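You operate a simulated robot arm through the tools that you are given. There is no shell and no other tool.

You are at the controls of a simulated robot arm. One attempt, no reset.

## Task
Rig the vacuum for water: blue filter in, grey dial to High.
Fine: the brown plug is out; try the red switch first. White filter on the pine shelf, black lid shut. Where these are worked on the way, their far stop is far enough and under half their travel is too little: black lid.

The check looks at the end state, three seconds after you hand in, the way a careful person would. Anything else that was tipped, shoved, dropped, spilled or broken makes it a failure. A push-on lid holds only when it is set on centred and level and pressed home; a screw cap is set on level and turned clockwise until tight.

## Robot
A 6-joint arm with a two-finger gripper, fixed in place. Base frame: the origin is on the floor under the middle of its stand, x ahead of it, y to its left, z up. Readings come in mm, degrees, newtons and seconds.
With the tool pointing down near the work surface it reaches from about 280 to 700 mm from the base axis. Its first joint turns from -166.0 to 166.0 degrees. Payload 3.18 kg.
The tool frame sits at the grasp point between the pads (the TCP): z along the fingers, y along the line on which they close. The tips reach 30 mm beyond it. The gripper opens to 144 mm; its body begins 103 mm behind the TCP.
Orientation is told as [roll, pitch, yaw] about the base's x, y, z axes, in that order, counted from this pose: with the fingers straight down and closing along the base's y, the tool's x points along the base's -x, its y along +y and its z along -z.

## Interface
- The arm moves only by the tool drive_tool. Its arguments are lists of equal length, an entry for each row: "dp": the shift along the tool's x, y, z in mm, a list of three; "rotation": the turn, a rotation vector about the tool's x, y, z in degrees, a list of three; "gripper": the finger opening in mm, from 0 to 144. In form: {"dp": [[tx, ty, tz], ...], "rotation": [[wx, wy, wz], ...], "gripper": [gripper, ...]}. A call has 1 to 20 rows; each row is the pose to reach, as a shift and turn from the pose commanded when the call began, along the tool's axes at that moment. A row lasts 0.2 s, in which the tool goes at most 50 mm and 8.6 degrees; a call with a longer step from one row to the next is refused whole, and so is a gripper value outside its range. A pose out of reach is approached as far as the arm can. The call stops where the force on the tool passes 90 N (or 10 N more than at its start, if that is more) or the arm is blocked; 0.2 s more then pass. The fingers move at their own pace (about 186.7 mm/s each) and stop on an object; they squeeze with about 36 N. The grip force told is the motor's: it shows also when the fingers shut on nothing. Time passes only in rows, and 0.2 s behind the last, so rows that repeat a pose let the fingers close. The reply holds the time, the measured pose of the TCP, the force on the tool along the base axes, the opening and the grip force, in the units named above and with some noise, with the torque about the TCP (base axes, N m) and any sound that the robot's microphone picked up.
- Cameras (640 x 400 px; columns grow to the right, rows downward): "scene" is fixed at [47.9, 506.1, 1392.6]; the picture's right is [-0.83, -0.55, 0.00], its down [-0.51, 0.77, -0.39] and it looks along [0.21, -0.32, -0.92] (base axes); focal length 214 px, centre (320, 200). "wrist" rides on the gripper at [76, 16, -143] in the tool frame; the picture's right is [-0.21, 0.98, 0.00], its down [-0.84, -0.18, -0.51] and it looks along [-0.50, -0.11, 0.86] (tool axes); focal length 218 px, centre (320, 200). There is no depth. A picture from a camera that has moved, and an enlarged one, comes with that camera's place and axes in the base frame and with its lens. The place of the scene camera against the robot may be out by one fixed shift of up to 12 mm in any direction.
- grab_frame(camera): a new picture of that camera. It takes no simulated time.
- zoom(camera, box): a new picture of the part [left, top, right, bottom] of that camera's present view, enlarged. It takes no simulated time.
- hand_in(): hands the job in; it is judged then, once.

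Nothing tells you positions but the pictures and the camera data. Unless the task says otherwise, let go and move clear before handing in.

The tools are called after "Request:" as name(argument=value, ...) on one line, values as JSON. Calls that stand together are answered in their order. drive_tool: Moves the arm, as the interface text tells. Its arguments: {"type":"object","properties":{"dp":{"type":"array","items":{"type":"array","items":{"type":"number"}}},"rotation":{"type":"array","items":{"type":"array","items":{"type":"number"}}},"gripper":{"type":"array","items":{"type":"number"}}},"required":["dp","rotation","gripper"]} The other tools are called the same way: grab_frame (camera) takes a picture; zoom (camera, box) takes an enlarged picture of a part of a camera's view; hand_in () hands the job in.

At the start:

```text
time_s: 0.0
eef_pos: [457.8, -36.1, 929.4]
ee_rot: [0.0, -0.1, 0.0]
wrist_force: [0.1, -0.7, 0.0]
ft_torque: [-0.03, -0.01, 0.0]
width: 144.2
grasp_force: 0.2
```

scene: 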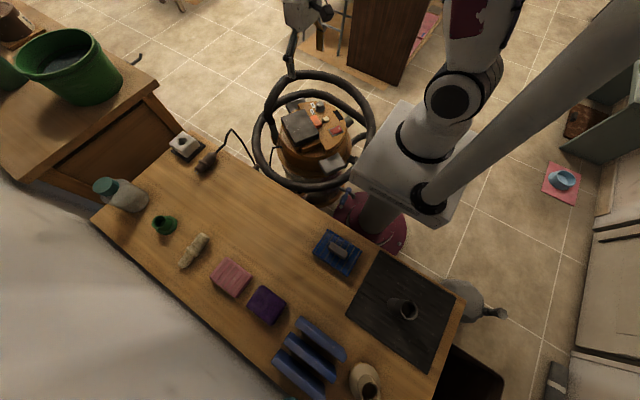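
wrist: 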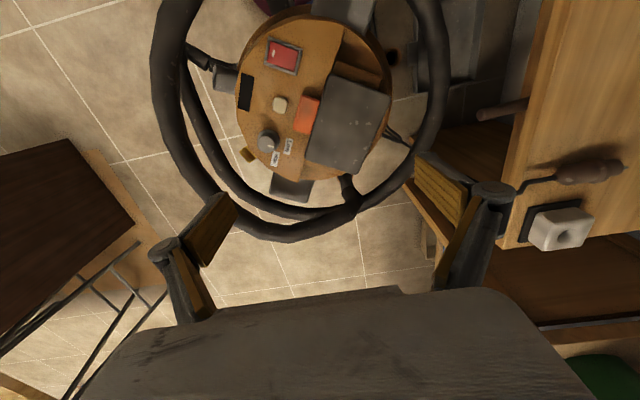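

I see a workbench on the left side with assorted items and a drum-like vacuum with a bumper ring below the gripper, with a red switch, dial, and a black lid on top. I will look closer before moving.

Request:
zoom(camera="wrist", box=[220, 0, 420, 220])

Request:
zoom(camera="scene", box=[230, 60, 400, 210])

Request:
zoom(camera="scene", box=[90, 110, 290, 260])

Request:
zoom(camera="scene", box=[200, 220, 480, 400])

```text
1.82 times, centred on (320, 110) of wrist
camera zoom: at [380.8, -21.6, 1071.3], right [0.21, 0.98, 0.0], down [0.84, -0.18, 0.51], along [0.5, -0.11, -0.86], focal length 397 px, centre (320, 364)
```

zoom: 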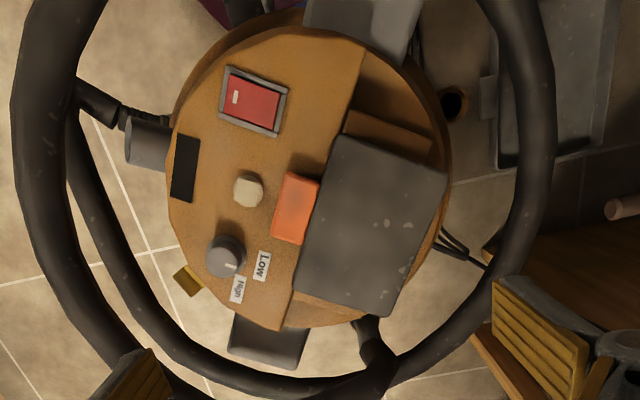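

```text
2.67 times, centred on (315, 135) of scene
camera zoom: at [47.9, 506.1, 1392.6], right [-0.83, -0.55, 0.0], down [-0.51, 0.77, -0.39], along [0.21, -0.32, -0.92], focal length 572 px, centre (333, 373)
```

zoom: 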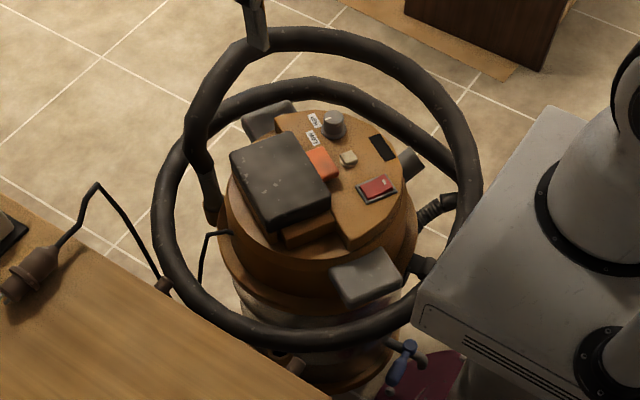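

```text
2.67 times, centred on (190, 185) of scene
camera zoom: at [47.9, 506.1, 1392.6], right [-0.83, -0.55, 0.0], down [-0.51, 0.77, -0.39], along [0.21, -0.32, -0.92], focal length 572 px, centre (667, 240)
```

zoom: 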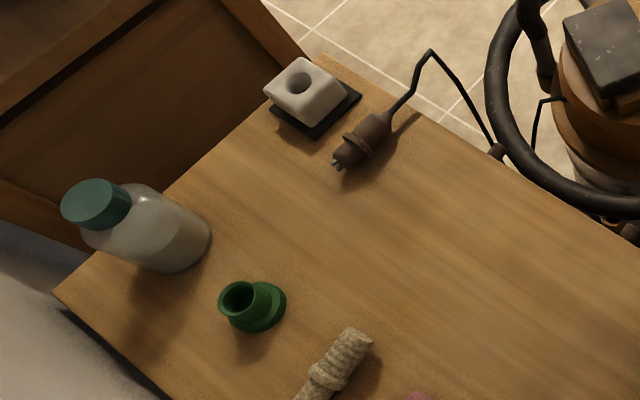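

```text
2.22 times, centred on (340, 310) of scene
camera zoom: at [47.9, 506.1, 1392.6], right [-0.83, -0.55, 0.0], down [-0.51, 0.77, -0.39], along [0.21, -0.32, -0.92], focal length 477 px, centre (276, -44)
```

zoom: 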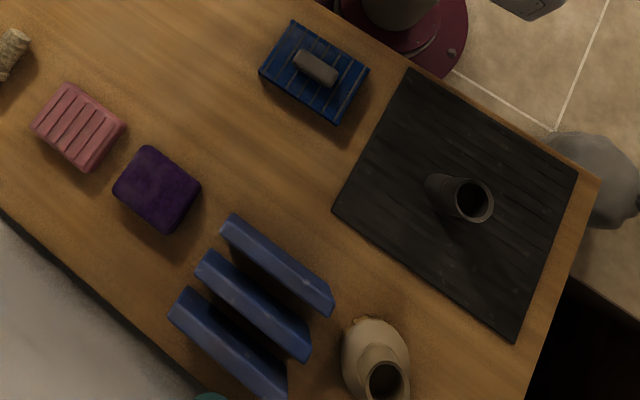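

The vacuum's top seems to sit at about x 423, y -48, z 634, and the plug lies unplugged on the bench. I'll move the arm high over the bench to look at the items and search for the pine shelf.

Request:
drive_tool(dp=[[0, 40, 0], [0, 80, 0], [0, 120, 0], [0, 160, 0], [0, 200, 0], [0, 240, 0], [0, 280, 0], [0, 320, 0]], rotation=[[0, 0, 0], [0, 0, 0], [0, 0, 0], [0, 0, 0], [0, 0, 0], [0, 0, 0], [0, 0, 0], [0, 0, 0]], gripper=[144, 144, 144, 144, 144, 144, 144, 144])

Request:
grab_frame(camera="wrist")

Request:
grab_frame(camera="scene")

```text
time_s: 1.8
eef_pos: [458.8, 284.3, 927.8]
ee_rot: [0.0, -0.1, 0.0]
wrist_force: [-0.3, -0.6, -1.0]
ft_torque: [0.01, -0.03, -0.02]
width: 144.2
grasp_force: 0.0
```

```text
taken
camera wrist: at [382.2, 298.4, 1071.8], right [0.21, 0.98, 0.0], down [0.84, -0.18, 0.51], along [0.5, -0.11, -0.86], focal length 218 px, centre (320, 200)
```

wrist: 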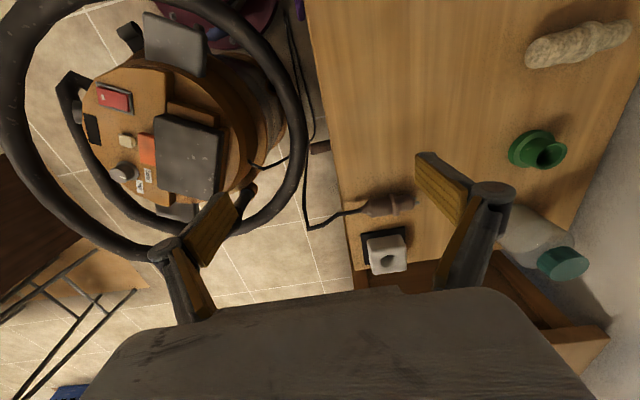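

```text
taken
```

scene: 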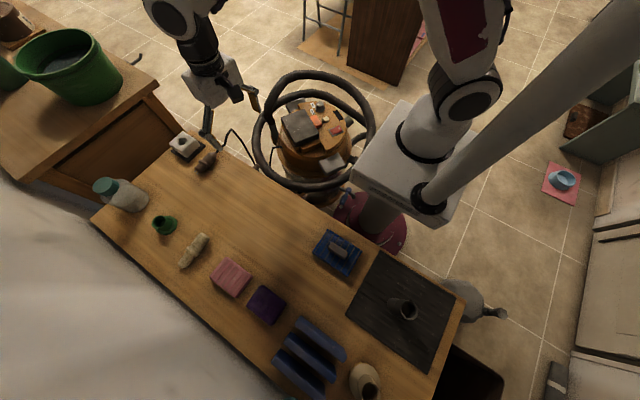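

The bench is visible now: socket, plug, bottle, green cap and so on; the plug's prongs are out of the socket. Next I swing the arm over the middle of the bench to view the blue filter and look for the shelf.

Request:
drive_tool(dp=[[30, 10, 0], [60, 20, 0], [90, 30, 0], [120, 40, 0], [150, 49, 0], [180, 58, 0], [210, 68, 0], [240, 78, 0], [270, 88, 0], [300, 98, 0], [330, 107, 0], [358, 116, 0]], rotation=[[0, 0, -7.5], [0, 0, -15], [0, 0, -22.5], [0, 0, -30], [0, 0, -37.5], [0, 0, -45], [0, 0, -52.5], [0, 0, -60], [0, 0, -67.5], [0, 0, -75], [0, 0, -82.5], [0, 0, -90]], gripper=[144, 144, 144, 144, 144, 144, 144, 144, 144, 144, 144, 144])

Request:
grab_frame(camera="wrist")

Request:
grab_frame(camera="scene")

```text
time_s: 4.4
eef_pos: [97.5, 397.8, 927.9]
ee_rot: [-0.1, -0.1, 90.0]
wrist_force: [0.0, 0.6, -0.9]
ft_torque: [-0.01, -0.01, -0.04]
width: 144.0
grasp_force: 0.0
```

```text
taken
camera wrist: at [80.5, 320.9, 1072.1], right [-0.98, 0.21, 0.0], down [0.18, 0.84, 0.51], along [0.11, 0.5, -0.86], focal length 218 px, centre (320, 200)
```

wrist: 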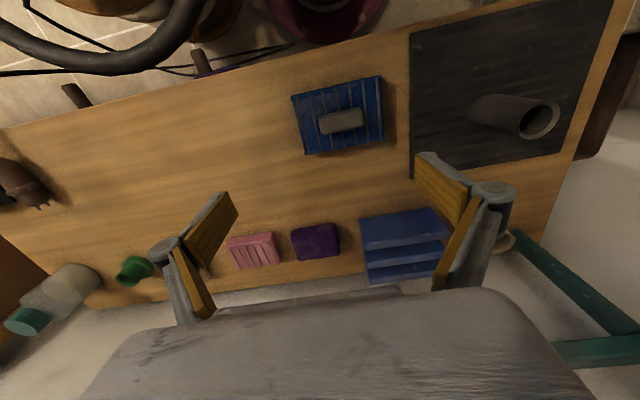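

```text
taken
```

scene: 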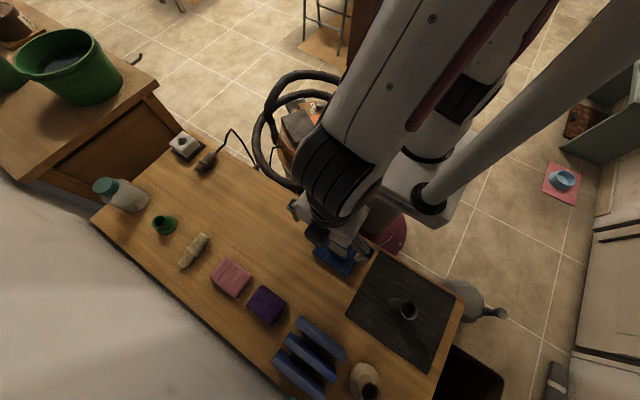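

The blue filter with its grey handle is on the bench near the arm, beside a dark slatted mat. I'll zoom in on it and the other pieces.

Request:
zoom(camera="wrist", box=[270, 50, 430, 170])

Request:
zoom(camera="wrist", box=[0, 0, 240, 200])

Request:
zoom(camera="wrist", box=[200, 180, 520, 300])

Request:
zoom(camera="scene", box=[440, 80, 640, 400])

Request:
zoom(camera="scene", box=[0, 0, 200, 180])

```text
3.33 times, centred on (350, 110) of wrist
camera zoom: at [80.5, 320.9, 1072.1], right [-0.98, 0.21, 0.0], down [0.18, 0.84, 0.51], along [0.11, 0.5, -0.86], focal length 728 px, centre (220, 500)
```

zoom: 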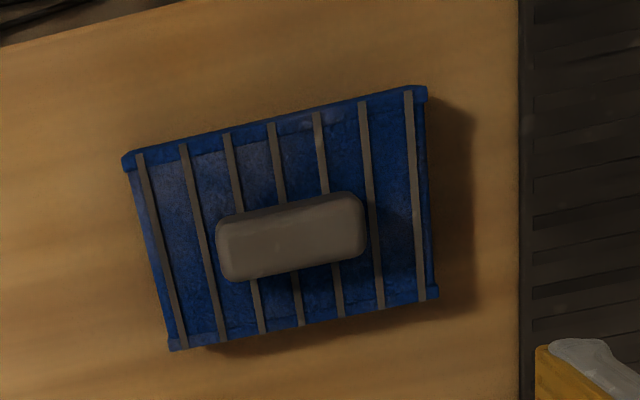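

```text
2.00 times, centred on (120, 100) of wrist
camera zoom: at [80.5, 320.9, 1072.1], right [-0.98, 0.21, 0.0], down [0.18, 0.84, 0.51], along [0.11, 0.5, -0.86], focal length 436 px, centre (720, 400)
```

zoom: 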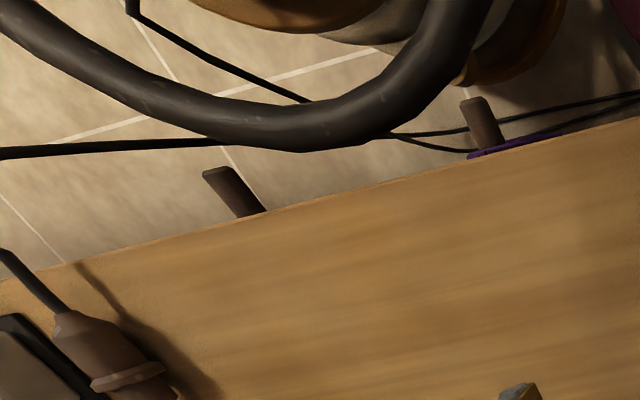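

```text
2.00 times, centred on (360, 240) of wrist
camera zoom: at [80.5, 320.9, 1072.1], right [-0.98, 0.21, 0.0], down [0.18, 0.84, 0.51], along [0.11, 0.5, -0.86], focal length 436 px, centre (240, 120)
```

zoom: 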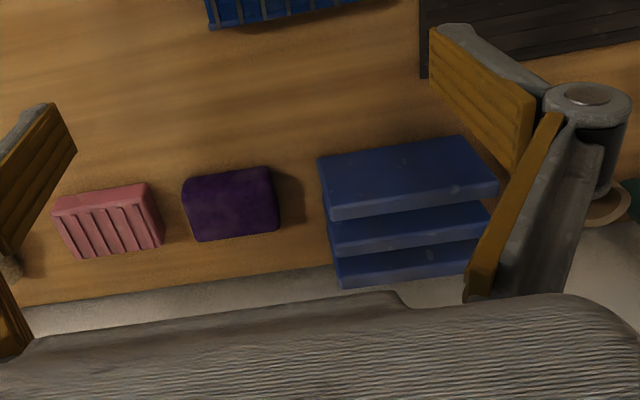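

```text
1.25 times, centred on (540, 240) of scene
camera zoom: at [47.9, 506.1, 1392.6], right [-0.83, -0.55, 0.0], down [-0.51, 0.77, -0.39], along [0.21, -0.32, -0.92], focal length 268 px, centre (45, 150)
```

zoom: 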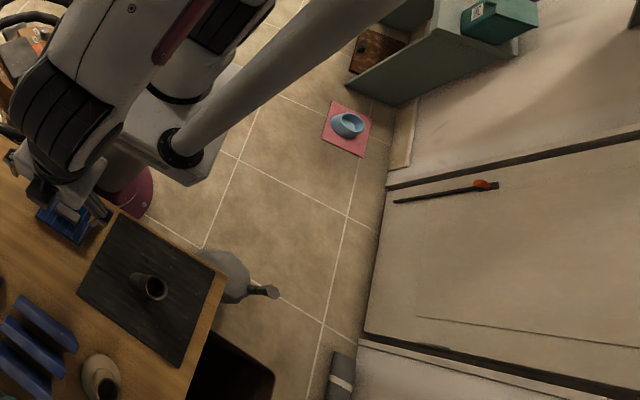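

```text
2.22 times, centred on (100, 90) of scene
camera zoom: at [47.9, 506.1, 1392.6], right [-0.83, -0.55, 0.0], down [-0.51, 0.77, -0.39], along [0.21, -0.32, -0.92], focal length 477 px, centre (809, 444)
```

zoom: 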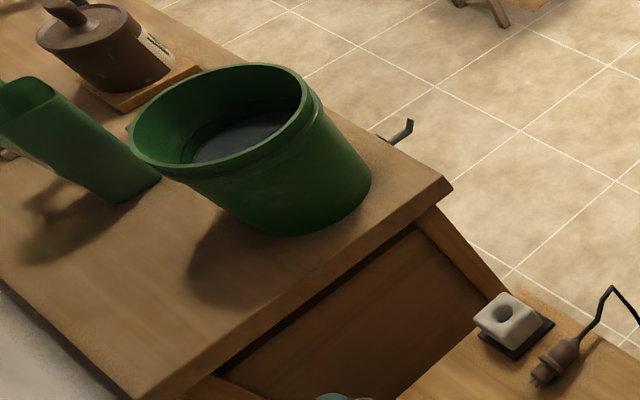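

The blue filter handle is around (65, 388, 749), and the pine board the items stand on seems to be the pine shelf. Now I go back over the vacuum for a closer look at the switch, lid and latch.

Request:
drive_tool(dp=[[10, -30, 0], [20, -60, 0], [29, -90, 0], [38, -120, 0], [48, -150, 0], [57, -180, 0], [67, -210, 0], [76, -240, 0], [86, -270, 0], [95, -300, 0], [104, -330, 0], [114, -360, 0], [157, -353, 0], [200, -346, 0], [243, -338, 0], [286, -331, 0], [329, -324, 0], [372, -316, 0], [415, -309, 0], [458, -302, 0]], rotation=[[0, 0, 7.5], [0, 0, 15], [0, 0, 22.5], [0, 0, 30], [0, 0, 37.5], [0, 0, 45], [0, 0, 52.5], [0, 0, 60], [0, 0, 67.5], [0, 0, 75], [0, 0, 82.5], [0, 0, 90], [0, 0, 90], [0, 0, 90], [0, 0, 90], [0, 0, 90], [0, 0, 90], [0, 0, 90], [0, 0, 90], [0, 0, 90]], gripper=[144, 144, 144, 144, 144, 144, 144, 144, 144, 144, 144, 144, 144, 144, 144, 144, 144, 144, 144, 144])

Request:
drive_tool(dp=[[0, 0, 40], [0, 0, 80], [0, 0, 120]], rotation=[[0, 0, 0], [0, 0, 0], [0, 0, 0]], gripper=[144, 144, 144])

Request:
grab_frame(camera="wrist")

Request:
zoom(camera="scene", box=[230, 60, 400, 210])

```text
time_s: 8.6
eef_pos: [401.0, -58.6, 927.8]
ee_rot: [0.0, -0.1, 0.1]
wrist_force: [0.8, 0.0, -0.3]
ft_torque: [-0.02, 0.01, -0.01]
width: 143.7
grasp_force: 0.0
```

```text
time_s: 9.4
eef_pos: [400.9, -56.9, 806.6]
ee_rot: [0.0, -0.1, 0.1]
wrist_force: [-0.5, 0.2, 0.2]
ft_torque: [0.03, -0.01, 0.02]
width: 144.1
grasp_force: 0.2
```

```text
taken
camera wrist: at [323.3, -41.4, 950.0], right [0.21, 0.98, 0.0], down [0.84, -0.18, 0.51], along [0.5, -0.11, -0.86], focal length 218 px, centre (320, 200)
```

wrist: 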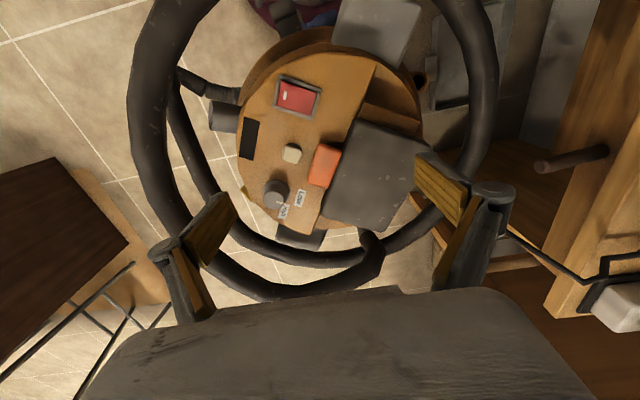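

```text
2.67 times, centred on (315, 135) of scene
camera zoom: at [47.9, 506.1, 1392.6], right [-0.83, -0.55, 0.0], down [-0.51, 0.77, -0.39], along [0.21, -0.32, -0.92], focal length 572 px, centre (333, 373)
```

zoom: 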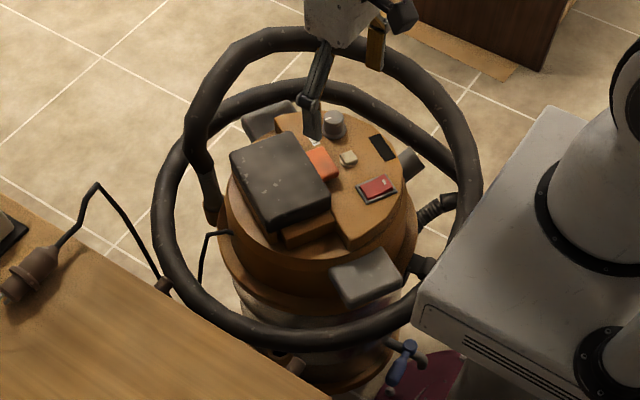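

Request:
zoom(camera="wrist", box=[400, 60, 640, 300])

Request:
zoom(camera="wrist", box=[220, 20, 440, 260])

Request:
zoom(camera="wrist", box=[0, 120, 240, 400])

```text
1.67 times, centred on (520, 180) of wrist
camera zoom: at [323.3, -41.4, 950.0], right [0.21, 0.98, 0.0], down [0.84, -0.18, 0.51], along [0.5, -0.11, -0.86], focal length 364 px, centre (-13, 233)
```

zoom: 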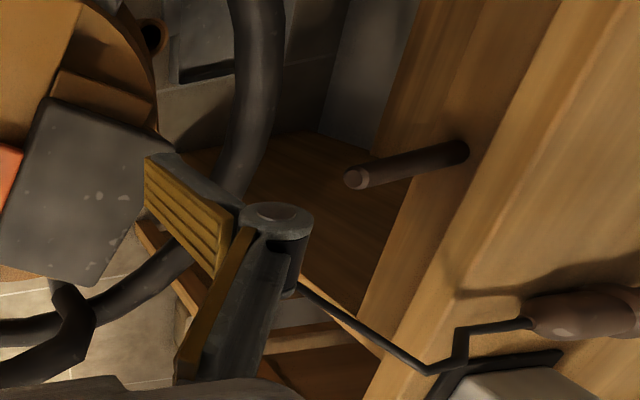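

```text
1.67 times, centred on (330, 140) of wrist
camera zoom: at [323.3, -41.4, 950.0], right [0.21, 0.98, 0.0], down [0.84, -0.18, 0.51], along [0.5, -0.11, -0.86], focal length 364 px, centre (303, 300)
```

zoom: 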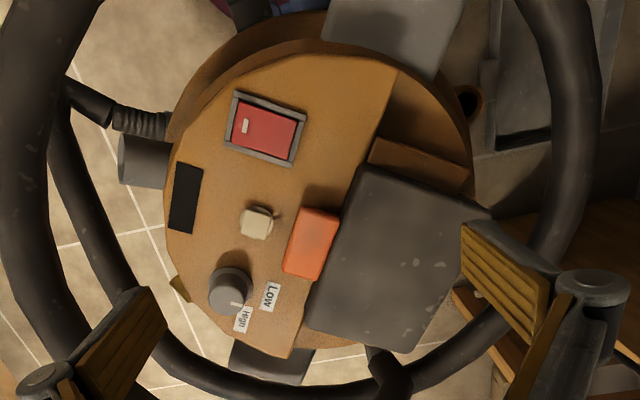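

```text
1.43 times, centred on (120, 260) of wrist
camera zoom: at [323.3, -41.4, 950.0], right [0.21, 0.98, 0.0], down [0.84, -0.18, 0.51], along [0.5, -0.11, -0.86], focal length 312 px, centre (606, 114)
```

zoom: 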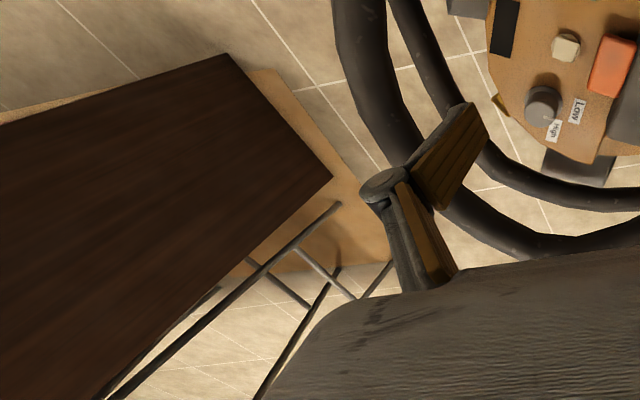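

Request:
zoom(camera="wrist", box=[300, 80, 430, 200])

Request:
zoom(camera="wrist", box=[230, 60, 350, 240])

Request:
zoom(camera="scene", box=[280, 90, 350, 150])

```text
3.33 times, centred on (365, 140) of wrist
camera zoom: at [323.3, -41.4, 950.0], right [0.21, 0.98, 0.0], down [0.84, -0.18, 0.51], along [0.5, -0.11, -0.86], focal length 728 px, centre (170, 400)
```

zoom: 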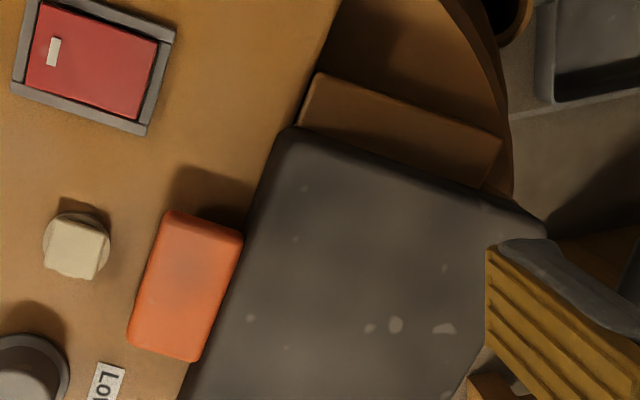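

```text
2.22 times, centred on (290, 150) of wrist
camera zoom: at [323.3, -41.4, 950.0], right [0.21, 0.98, 0.0], down [0.84, -0.18, 0.51], along [0.5, -0.11, -0.86], focal length 485 px, centre (387, 311)
```

zoom: 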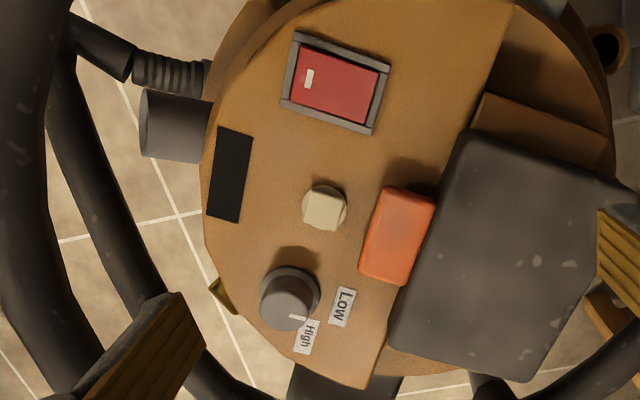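

```text
6.67 times, centred on (315, 120) of scene
camera zoom: at [47.9, 506.1, 1392.6], right [-0.83, -0.55, 0.0], down [-0.51, 0.77, -0.39], along [0.21, -0.32, -0.92], focal length 1430 px, centre (353, 733)
```

zoom: 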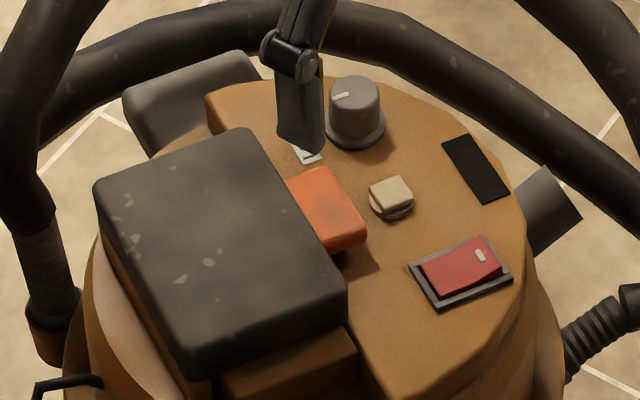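

The lid looks about 113 × 146 mm, turned by roughly -30°, with corners near (392,-7), (449,91), (573,17), (518,-80) and top near z 650. I want to view it from the bench side to find the hinge and how the orange latch works.

Request:
drive_tool(dp=[[-5, 13, 0], [-10, 26, 0], [-15, 39, 0], [-20, 52, 0], [-25, 65, 0], [-30, 78, 0], [-35, 91, 0], [-40, 104, 0], [-45, 117, 0], [-50, 130, 0], [-55, 143, 0], [-59, 157, 0]], rotation=[[0, 0, 7.5], [0, 0, 15], [0, 0, 22.5], [0, 0, 30], [0, 0, 37.5], [0, 0, 45], [0, 0, 52.5], [0, 0, 60], [0, 0, 67.5], [0, 0, 75], [0, 0, 82.5], [0, 0, 90]], gripper=[144, 144, 144, 144, 144, 144, 144, 144, 144, 144, 144, 144])

Request:
grab_frame(camera="wrist")

Request:
zoom(camera="wrist", box=[220, 60, 420, 220])

```text
time_s: 12.0
eef_pos: [460.4, 99.1, 808.4]
ee_rot: [0.0, 0.0, -90.1]
wrist_force: [-0.8, 0.1, 0.6]
ft_torque: [0.02, 0.0, 0.0]
width: 143.9
grasp_force: 0.1
```

```text
taken
camera wrist: at [476.6, 174.0, 950.9], right [0.98, -0.21, 0.0], down [-0.18, -0.84, 0.51], along [-0.11, -0.5, -0.86], focal length 218 px, centre (320, 200)
```

wrist: 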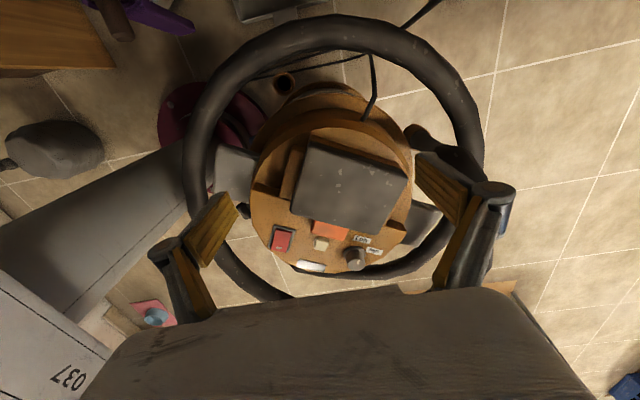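

```text
2.50 times, centred on (320, 140) of wrist
camera zoom: at [476.6, 174.0, 950.9], right [0.98, -0.21, 0.0], down [-0.18, -0.84, 0.51], along [-0.11, -0.5, -0.86], focal length 546 px, centre (320, 350)
```

zoom: 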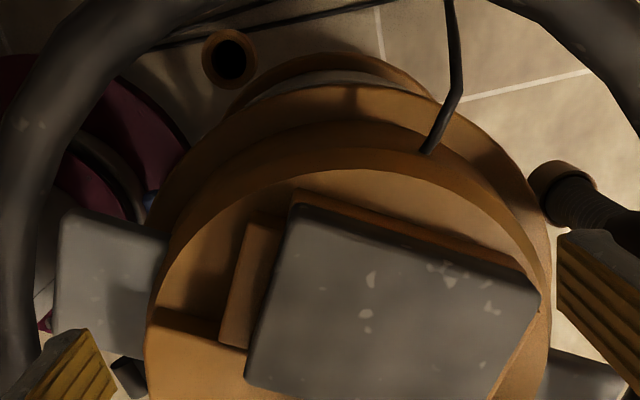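

Request:
drive_tool(dp=[[12, 0, 12], [25, 0, 24], [38, 0, 36], [51, 0, 48]], rotation=[[0, -7.5, 0], [0, -15, 0], [0, -22.5, 0], [0, -30, 0]], gripper=[144, 144, 144, 144])

Request:
grab_frame(camera="wrist")

Request:
zoom(camera="wrist", box=[210, 100, 410, 260])

```text
time_s: 13.0
eef_pos: [462.2, 147.5, 760.8]
ee_rot: [0.2, -30.2, -90.1]
wrist_force: [-0.1, 0.4, 0.1]
ft_torque: [0.0, 0.01, 0.0]
width: 143.9
grasp_force: 0.1
```

```text
taken
camera wrist: at [478.1, 284.6, 846.0], right [0.98, -0.18, 0.11], down [-0.18, -0.47, 0.86], along [-0.1, -0.86, -0.5], focal length 218 px, centre (320, 200)
```

wrist: 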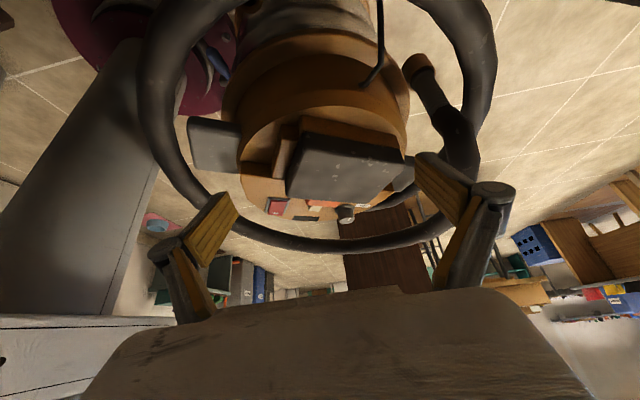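

```text
2.50 times, centred on (310, 180) of wrist
camera zoom: at [478.1, 284.6, 846.0], right [0.98, -0.18, 0.11], down [-0.18, -0.47, 0.86], along [-0.1, -0.86, -0.5], focal length 546 px, centre (345, 250)
```

zoom: 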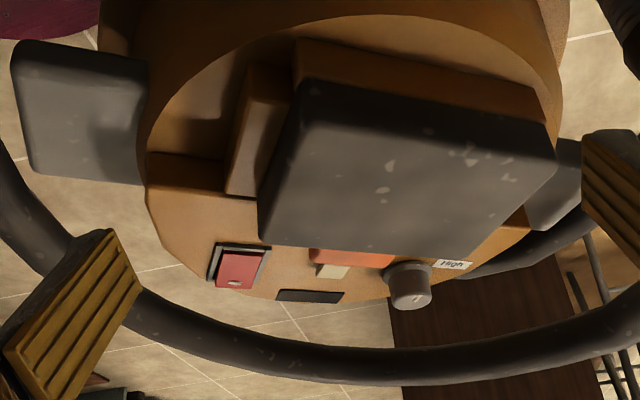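

Request:
zoom(camera="scene", box=[318, 110, 348, 140])

Request:
zoom(camera="wrist", box=[255, 185, 355, 235])

Request:
zoom(camera="scene", box=[275, 95, 345, 155])

```text
13.33 times, centred on (333, 125) of scene
camera zoom: at [47.9, 506.1, 1392.6], right [-0.83, -0.55, 0.0], down [-0.51, 0.77, -0.39], along [0.21, -0.32, -0.92], focal length 2860 px, centre (147, 1200)
```

zoom: 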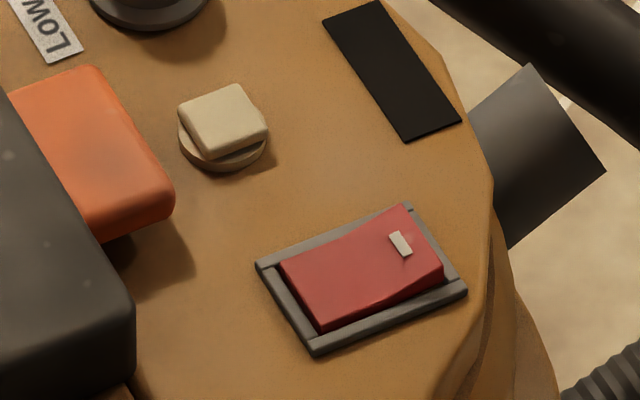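

```text
6.40 times, centred on (305, 210) of wrist
camera zoom: at [478.1, 284.6, 846.0], right [0.98, -0.18, 0.11], down [-0.18, -0.47, 0.86], along [-0.1, -0.86, -0.5], focal length 1397 px, centre (416, 136)
```

zoom: 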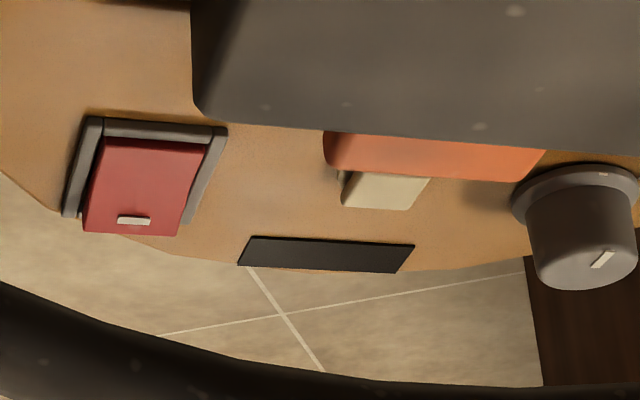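

```text
6.67 times, centred on (310, 125) of scene
camera zoom: at [47.9, 506.1, 1392.6], right [-0.83, -0.55, 0.0], down [-0.51, 0.77, -0.39], along [0.21, -0.32, -0.92], focal length 1430 px, centre (387, 700)
```

zoom: 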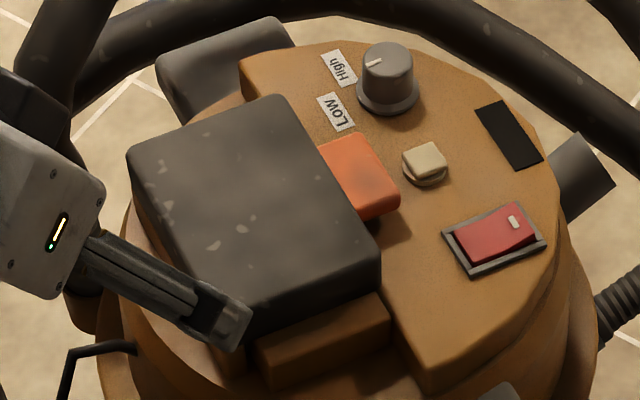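

I see the rocker's white-marked end is raised, so the switch is off now. The orange piece looks like a tab on the lid's panel-side edge, opposite the likely hinge on the bench side. I'll straighten the tool and move above the red switch at about (347,-75,648) with the fingers closed.

Request:
drive_tool(dp=[[-17, 0, -4], [-34, 0, -8], [-50, 0, -12], [-67, 0, -17]], rotation=[[0, 7.5, 0], [0, 15, 0], [0, 22.5, 0], [0, 30, 0]], gripper=[144, 144, 144, 144])

Request:
drive_tool(dp=[[-23, -15, 2], [-46, -29, 5], [-69, -44, 7], [-92, -58, 10], [-114, -73, 12], [-137, -88, 14], [-160, -102, 17], [-183, -117, 19], [-183, -117, 19]], rotation=[[0, 0, -7.5], [0, 0, -15], [0, 0, -22.5], [0, 0, -30], [0, 0, -37.5], [0, 0, -45], [0, 0, -52.5], [0, 0, -60], [0, 0, -60]], gripper=[120, 100, 80, 60, 40, 20, 0, 0, 0])

Request:
grab_frame(camera="wrist")

Request:
zoom(camera="scene", box=[270, 60, 370, 150])

```text
time_s: 14.0
eef_pos: [460.5, 99.8, 809.0]
ee_rot: [0.1, 0.1, -90.0]
wrist_force: [-0.9, -0.3, -0.1]
ft_torque: [0.02, 0.0, 0.03]
width: 143.9
grasp_force: 0.1
```

```text
time_s: 16.0
eef_pos: [343.7, -84.0, 790.5]
ee_rot: [0.1, -0.1, -29.9]
wrist_force: [0.1, 0.3, 0.1]
ft_torque: [0.01, 0.0, 0.01]
width: 0.1
grasp_force: 30.6
```

```text
taken
camera wrist: at [285.8, -32.8, 932.6], right [0.67, 0.74, 0.0], down [0.64, -0.58, 0.51], along [0.38, -0.34, -0.86], focal length 218 px, centre (320, 200)
```

wrist: 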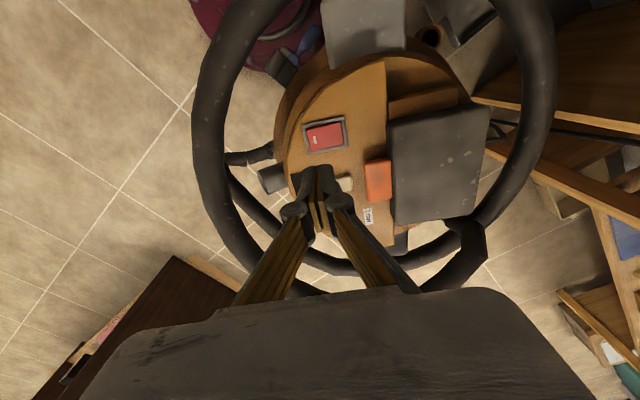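

```text
4.44 times, centred on (320, 105) of scene
camera zoom: at [47.9, 506.1, 1392.6], right [-0.83, -0.55, 0.0], down [-0.51, 0.77, -0.39], along [0.21, -0.32, -0.92], focal length 953 px, centre (320, 622)
```

zoom: 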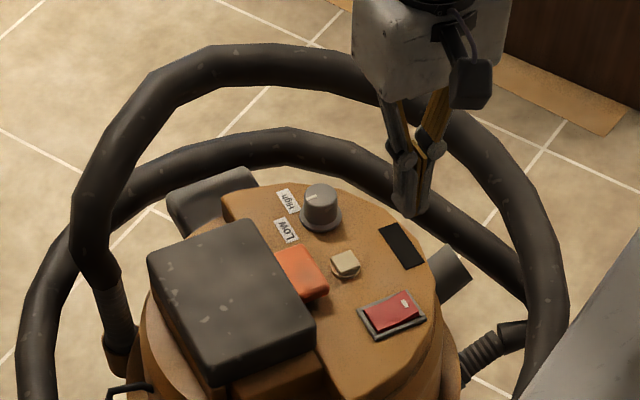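

Request:
zoom(camera="wrist", box=[260, 100, 420, 230])

Request:
zoom(camera="wrist", box=[290, 105, 360, 195])

```text
3.08 times, centred on (340, 165) of wrist
camera zoom: at [285.8, -32.8, 932.6], right [0.67, 0.74, 0.0], down [0.64, -0.58, 0.51], along [0.38, -0.34, -0.86], focal length 672 px, centre (258, 308)
```

zoom: 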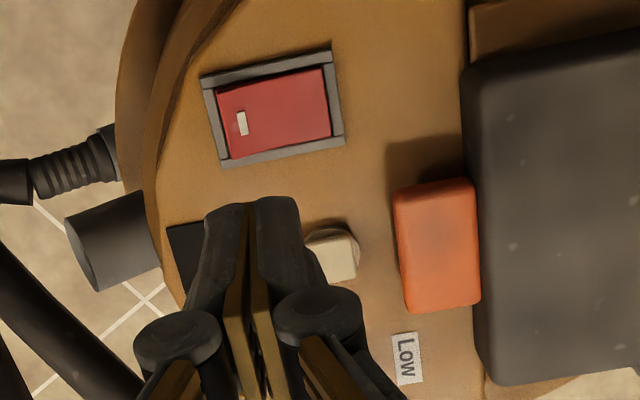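

```text
4.44 times, centred on (325, 150) of wrist
camera zoom: at [285.8, -32.8, 932.6], right [0.67, 0.74, 0.0], down [0.64, -0.58, 0.51], along [0.38, -0.34, -0.86], focal length 970 px, centre (298, 422)
```

zoom: 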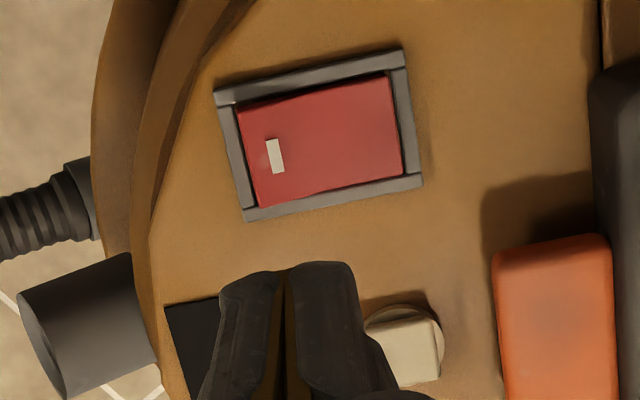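

The rocker frame is centred at about (345,-77) with its long axis along azimuth 60°, and the marked end at about (336,-93). I'll line up over the marked end and come down to just above it.

Request:
drive_tool(dp=[[2.2, -11.6, 0], [2.2, -11.6, 40], [2.2, -11.6, 80], [2.2, -11.6, 95]], rotation=[[0, 0, 0], [0, 0, 0], [0, 0, 0], [0, 0, 0]], gripper=[0, 0, 0, 0])

Request:
zoom(camera="wrist", box=[240, 80, 420, 230])

Request:
zoom(camera="scene", box=[300, 90, 360, 145])

```text
time_s: 17.0
eef_pos: [335.8, -92.5, 694.3]
ee_rot: [0.2, -0.1, -30.0]
wrist_force: [-0.6, 0.1, 0.8]
ft_torque: [0.03, 0.02, 0.03]
width: 0.0
grasp_force: 30.9
```

```text
2.67 times, centred on (330, 155) of wrist
camera zoom: at [278.2, -41.4, 837.3], right [0.67, 0.74, 0.0], down [0.64, -0.58, 0.51], along [0.38, -0.34, -0.86], focal length 582 px, centre (293, 320)
```

zoom: 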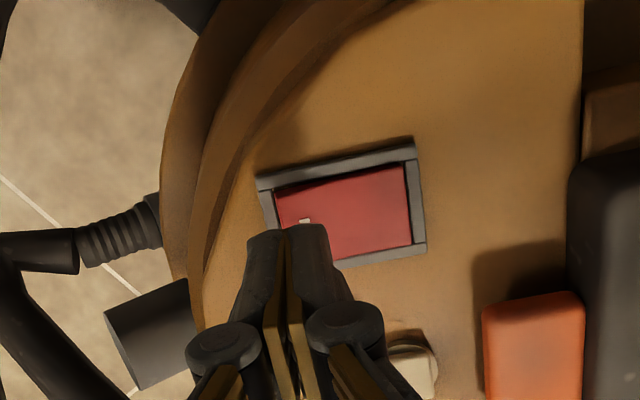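

```text
7.27 times, centred on (330, 118) of scene
camera zoom: at [47.9, 506.1, 1392.6], right [-0.83, -0.55, 0.0], down [-0.51, 0.77, -0.39], along [0.21, -0.32, -0.92], focal length 1560 px, centre (247, 800)
```

zoom: 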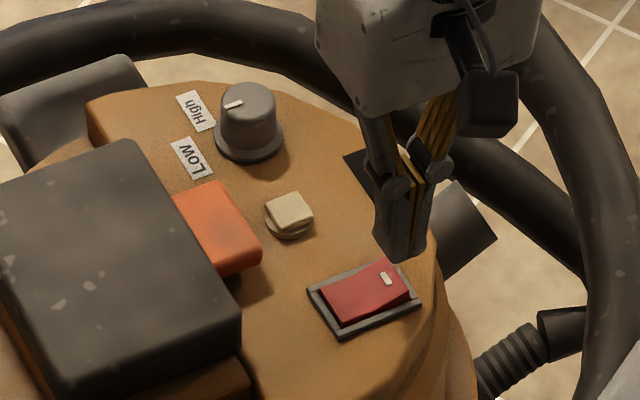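

Request:
drive_tool(dp=[[0, 0, 4], [0, 0, 8]], rotation=[[0, 0, 0], [0, 0, 0]], gripper=[0, 0])

Request:
zoom(camera="scene", box=[315, 105, 350, 140])

```text
time_s: 17.6
eef_pos: [335.8, -93.5, 685.7]
ee_rot: [0.1, 0.0, -30.0]
wrist_force: [0.2, 0.3, 0.8]
ft_torque: [-0.01, 0.01, 0.0]
width: 0.0
grasp_force: 30.5
```

```text
11.43 times, centred on (332, 122) of scene
camera zoom: at [47.9, 506.1, 1392.6], right [-0.83, -0.55, 0.0], down [-0.51, 0.77, -0.39], along [0.21, -0.32, -0.92], focal length 2451 px, centre (177, 1086)
```

zoom: 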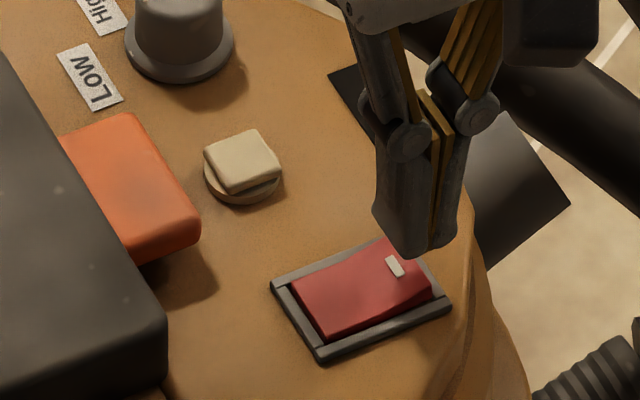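

Request:
drive_tool(dp=[[2, 4, 0], [2, 4, 3], [2, 4, 6]], rotation=[[0, 0, 0], [0, 0, 0], [0, 0, 0]], gripper=[0, 0, 0])

Request:
zoom(camera="scene", box=[315, 105, 350, 140])

```text
time_s: 18.4
eef_pos: [336.3, -87.8, 680.6]
ee_rot: [0.1, -0.1, -30.0]
wrist_force: [-0.2, 0.5, -0.9]
ft_torque: [0.0, 0.01, 0.02]
width: 0.0
grasp_force: 30.9
```

```text
11.43 times, centred on (332, 122) of scene
camera zoom: at [47.9, 506.1, 1392.6], right [-0.83, -0.55, 0.0], down [-0.51, 0.77, -0.39], along [0.21, -0.32, -0.92], focal length 2451 px, centre (177, 1086)
```

zoom: 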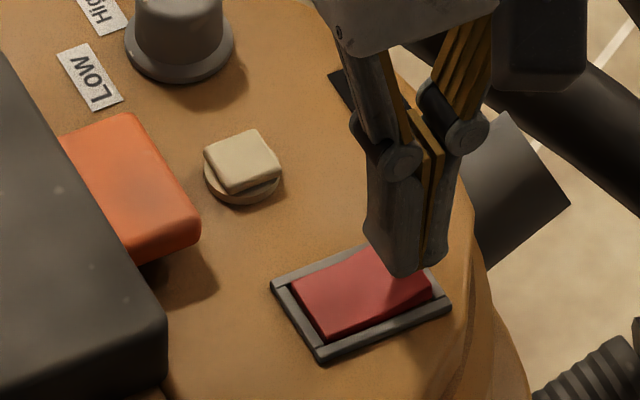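

The closed tips are over the marked end, and no contact force shows yet. I go on down in small steps.

Request:
drive_tool(dp=[[0, 0, 1.5], [0, 0, 3]], rotation=[[0, 0, 0], [0, 0, 0]], gripper=[0, 0])

Request:
zoom(camera="scene", box=[315, 105, 350, 140])

```text
time_s: 19.0
eef_pos: [336.6, -89.1, 676.7]
ee_rot: [0.1, -0.1, -30.0]
wrist_force: [1.3, 0.5, 0.0]
ft_torque: [0.01, 0.0, 0.01]
width: 0.0
grasp_force: 30.9
```

```text
11.43 times, centred on (332, 122) of scene
camera zoom: at [47.9, 506.1, 1392.6], right [-0.83, -0.55, 0.0], down [-0.51, 0.77, -0.39], along [0.21, -0.32, -0.92], focal length 2451 px, centre (177, 1086)
```

zoom: 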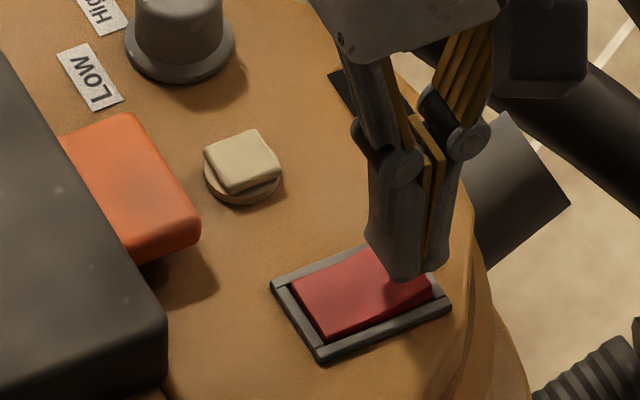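

Request:
drive_tool(dp=[[0, 0, 1.5], [0, 0, 3]], rotation=[[0, 0, 0], [0, 0, 0]], gripper=[0, 0])

Request:
zoom(camera="scene", box=[315, 105, 350, 140])

```text
time_s: 19.6
eef_pos: [336.6, -88.8, 673.8]
ee_rot: [0.0, 0.0, -30.0]
wrist_force: [0.1, -0.8, 0.4]
ft_torque: [0.02, -0.03, 0.01]
width: 0.0
grasp_force: 30.6
```

```text
11.43 times, centred on (332, 122) of scene
camera zoom: at [47.9, 506.1, 1392.6], right [-0.83, -0.55, 0.0], down [-0.51, 0.77, -0.39], along [0.21, -0.32, -0.92], focal length 2451 px, centre (177, 1086)
```

zoom: 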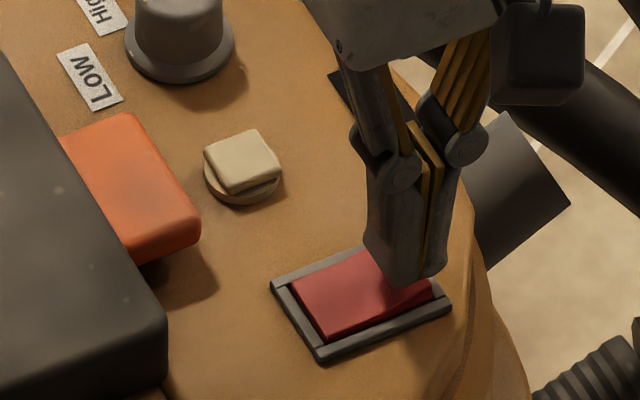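

Request:
drive_tool(dp=[[0, 0, 1.5], [0, 0, 3]], rotation=[[0, 0, 0], [0, 0, 0]], gripper=[0, 0])

Request:
zoom(camera="scene", box=[315, 105, 350, 140])

```text
time_s: 20.2
eef_pos: [336.7, -88.5, 670.6]
ee_rot: [0.0, -0.1, -30.1]
wrist_force: [0.5, -0.7, 0.5]
ft_torque: [0.04, -0.04, 0.03]
width: 0.2
grasp_force: 30.8
```

```text
11.43 times, centred on (332, 122) of scene
camera zoom: at [47.9, 506.1, 1392.6], right [-0.83, -0.55, 0.0], down [-0.51, 0.77, -0.39], along [0.21, -0.32, -0.92], focal length 2451 px, centre (177, 1086)
```

zoom: 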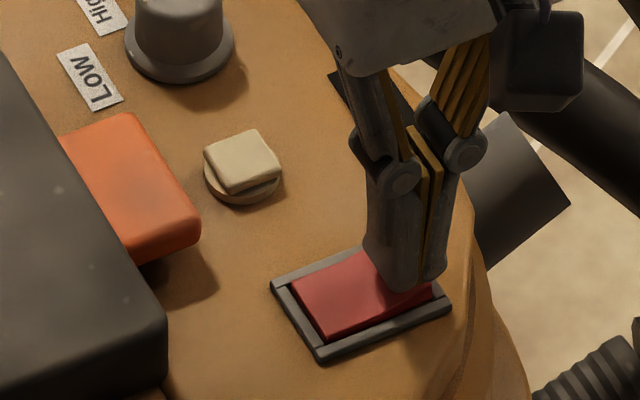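

Request:
drive_tool(dp=[[0, 0, 1.5], [0, 0, 3]], rotation=[[0, 0, 0], [0, 0, 0]], gripper=[0, 0])

Request:
zoom(camera="scene", box=[315, 105, 350, 140])

Request:
zoom(camera="wrist", box=[240, 80, 420, 230])

```text
time_s: 20.8
eef_pos: [336.9, -88.9, 668.9]
ee_rot: [0.1, -0.2, -30.0]
wrist_force: [0.1, 1.0, -0.2]
ft_torque: [-0.01, -0.01, -0.04]
width: 0.1
grasp_force: 30.3
```

```text
11.43 times, centred on (332, 122) of scene
camera zoom: at [47.9, 506.1, 1392.6], right [-0.83, -0.55, 0.0], down [-0.51, 0.77, -0.39], along [0.21, -0.32, -0.92], focal length 2451 px, centre (177, 1086)
```

zoom: 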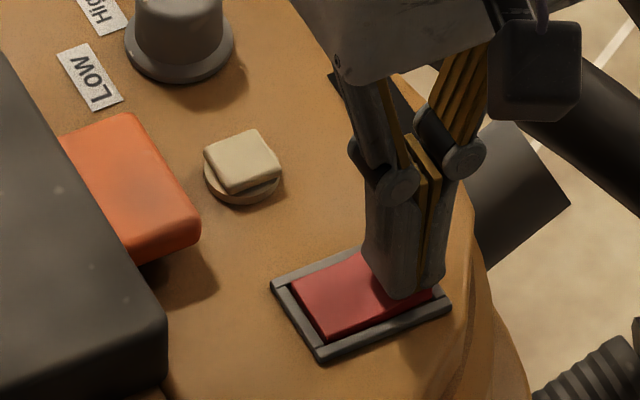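

```text
2.67 times, centred on (330, 155) of wrist
camera zoom: at [278.2, -36.7, 811.4], right [0.67, 0.74, 0.0], down [0.64, -0.58, 0.51], along [0.38, -0.34, -0.86], focal length 582 px, centre (293, 320)
```

zoom: 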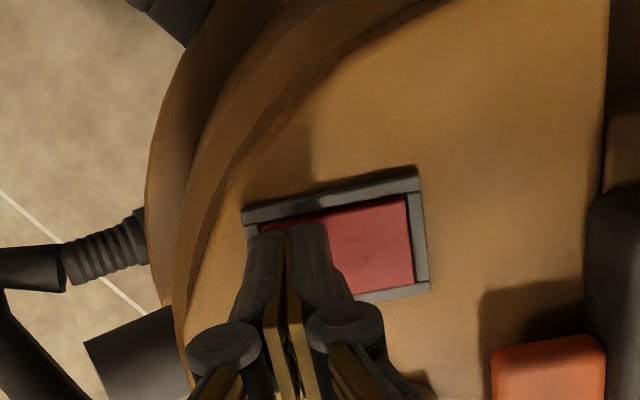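

Request:
drive_tool(dp=[[0, 0, 1.5], [0, 0, 3]], rotation=[[0, 0, 0], [0, 0, 0]], gripper=[0, 0])

Request:
drive_tool(dp=[[0, 0, 1.5]], rotation=[[0, 0, 0]], gripper=[0])

Request:
zoom(camera="scene", box=[315, 105, 350, 140])

```text
time_s: 21.4
eef_pos: [335.3, -88.1, 664.5]
ee_rot: [0.1, -0.1, -30.0]
wrist_force: [-0.8, 0.2, 0.4]
ft_torque: [-0.01, 0.0, 0.0]
width: 0.2
grasp_force: 30.1
```

```text
time_s: 21.8
eef_pos: [337.1, -87.5, 665.1]
ee_rot: [0.2, 0.0, -30.0]
wrist_force: [-2.2, -1.2, 11.1]
ft_torque: [0.04, -0.01, 0.03]
width: 0.0
grasp_force: 30.7
```

```text
11.43 times, centred on (332, 122) of scene
camera zoom: at [47.9, 506.1, 1392.6], right [-0.83, -0.55, 0.0], down [-0.51, 0.77, -0.39], along [0.21, -0.32, -0.92], focal length 2451 px, centre (177, 1086)
```

zoom: 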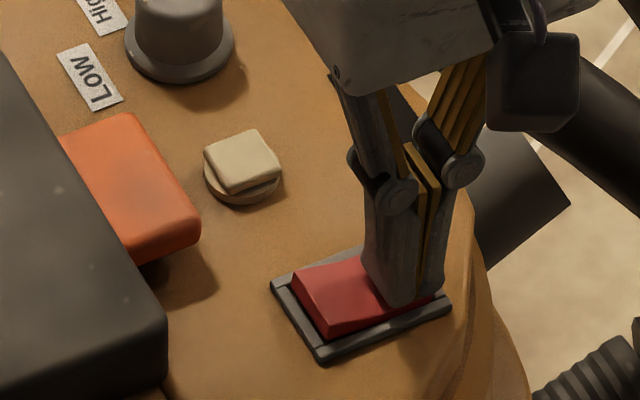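

Contact at tip z ≈ 635 and the far end of the rocker has come up, so the switch is moving. I press slightly further to be sure it has gone over, and listen.

Request:
drive_tool(dp=[[0, 0, 1.5], [0, 0, 1.5]], rotation=[[0, 0, 0], [0, 0, 0]], gripper=[0, 0])

Request:
zoom(camera="scene", box=[315, 105, 350, 140])

```text
time_s: 22.4
eef_pos: [337.2, -87.8, 664.2]
ee_rot: [0.0, -0.2, -29.9]
wrist_force: [-6.7, 2.9, 81.2]
ft_torque: [0.58, -0.13, 0.05]
width: 0.0
grasp_force: 30.6
```

```text
11.43 times, centred on (332, 122) of scene
camera zoom: at [47.9, 506.1, 1392.6], right [-0.83, -0.55, 0.0], down [-0.51, 0.77, -0.39], along [0.21, -0.32, -0.92], focal length 2451 px, centre (177, 1086)
```

zoom: 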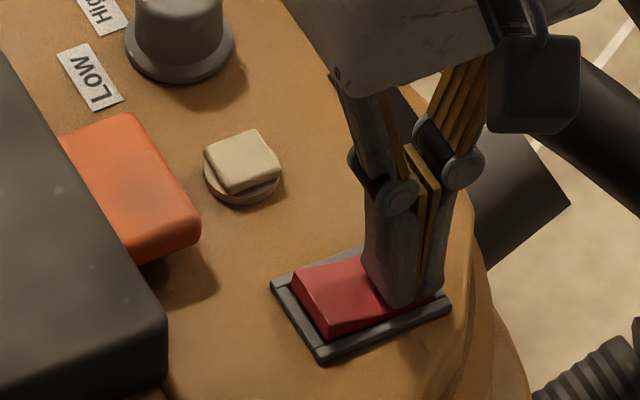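

That is the end stop (81 N), so I back off and check where the rocker stays.

Request:
drive_tool(dp=[[0, 0, -4], [0, 0, -20], [0, 0, -40]], rotation=[[0, 0, 0], [0, 0, 0], [0, 0, 0]], gripper=[0, 0, 0])

Request:
zoom(camera="scene", box=[315, 105, 350, 140])

Request:
zoom(camera="wrist", box=[260, 80, 440, 230])

```text
time_s: 23.2
eef_pos: [334.7, -89.2, 702.0]
ee_rot: [0.0, 0.0, -30.0]
wrist_force: [-0.6, -0.1, 0.5]
ft_torque: [0.03, 0.03, 0.01]
width: 0.0
grasp_force: 30.7
```

```text
11.43 times, centred on (332, 122) of scene
camera zoom: at [47.9, 506.1, 1392.6], right [-0.83, -0.55, 0.0], down [-0.51, 0.77, -0.39], along [0.21, -0.32, -0.92], focal length 2451 px, centre (177, 1086)
```

zoom: 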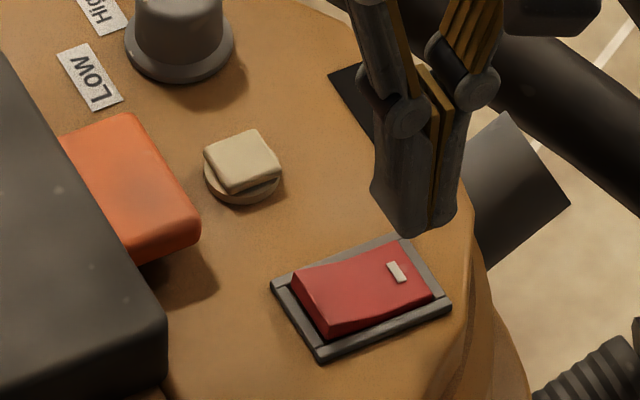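

```text
2.67 times, centred on (350, 155) of wrist
camera zoom: at [277.3, -36.6, 845.0], right [0.67, 0.74, 0.0], down [0.64, -0.58, 0.51], along [0.38, -0.34, -0.86], focal length 582 px, centre (240, 320)
```

zoom: 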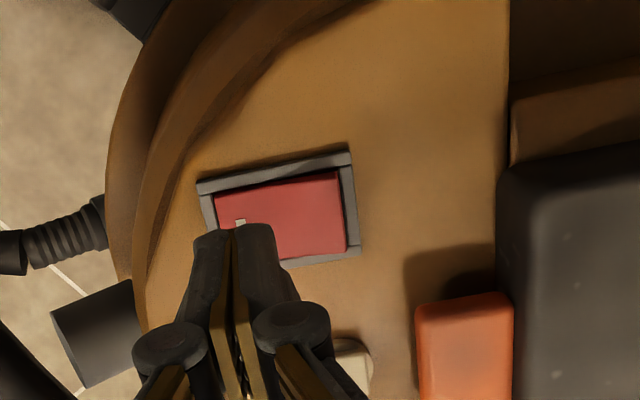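

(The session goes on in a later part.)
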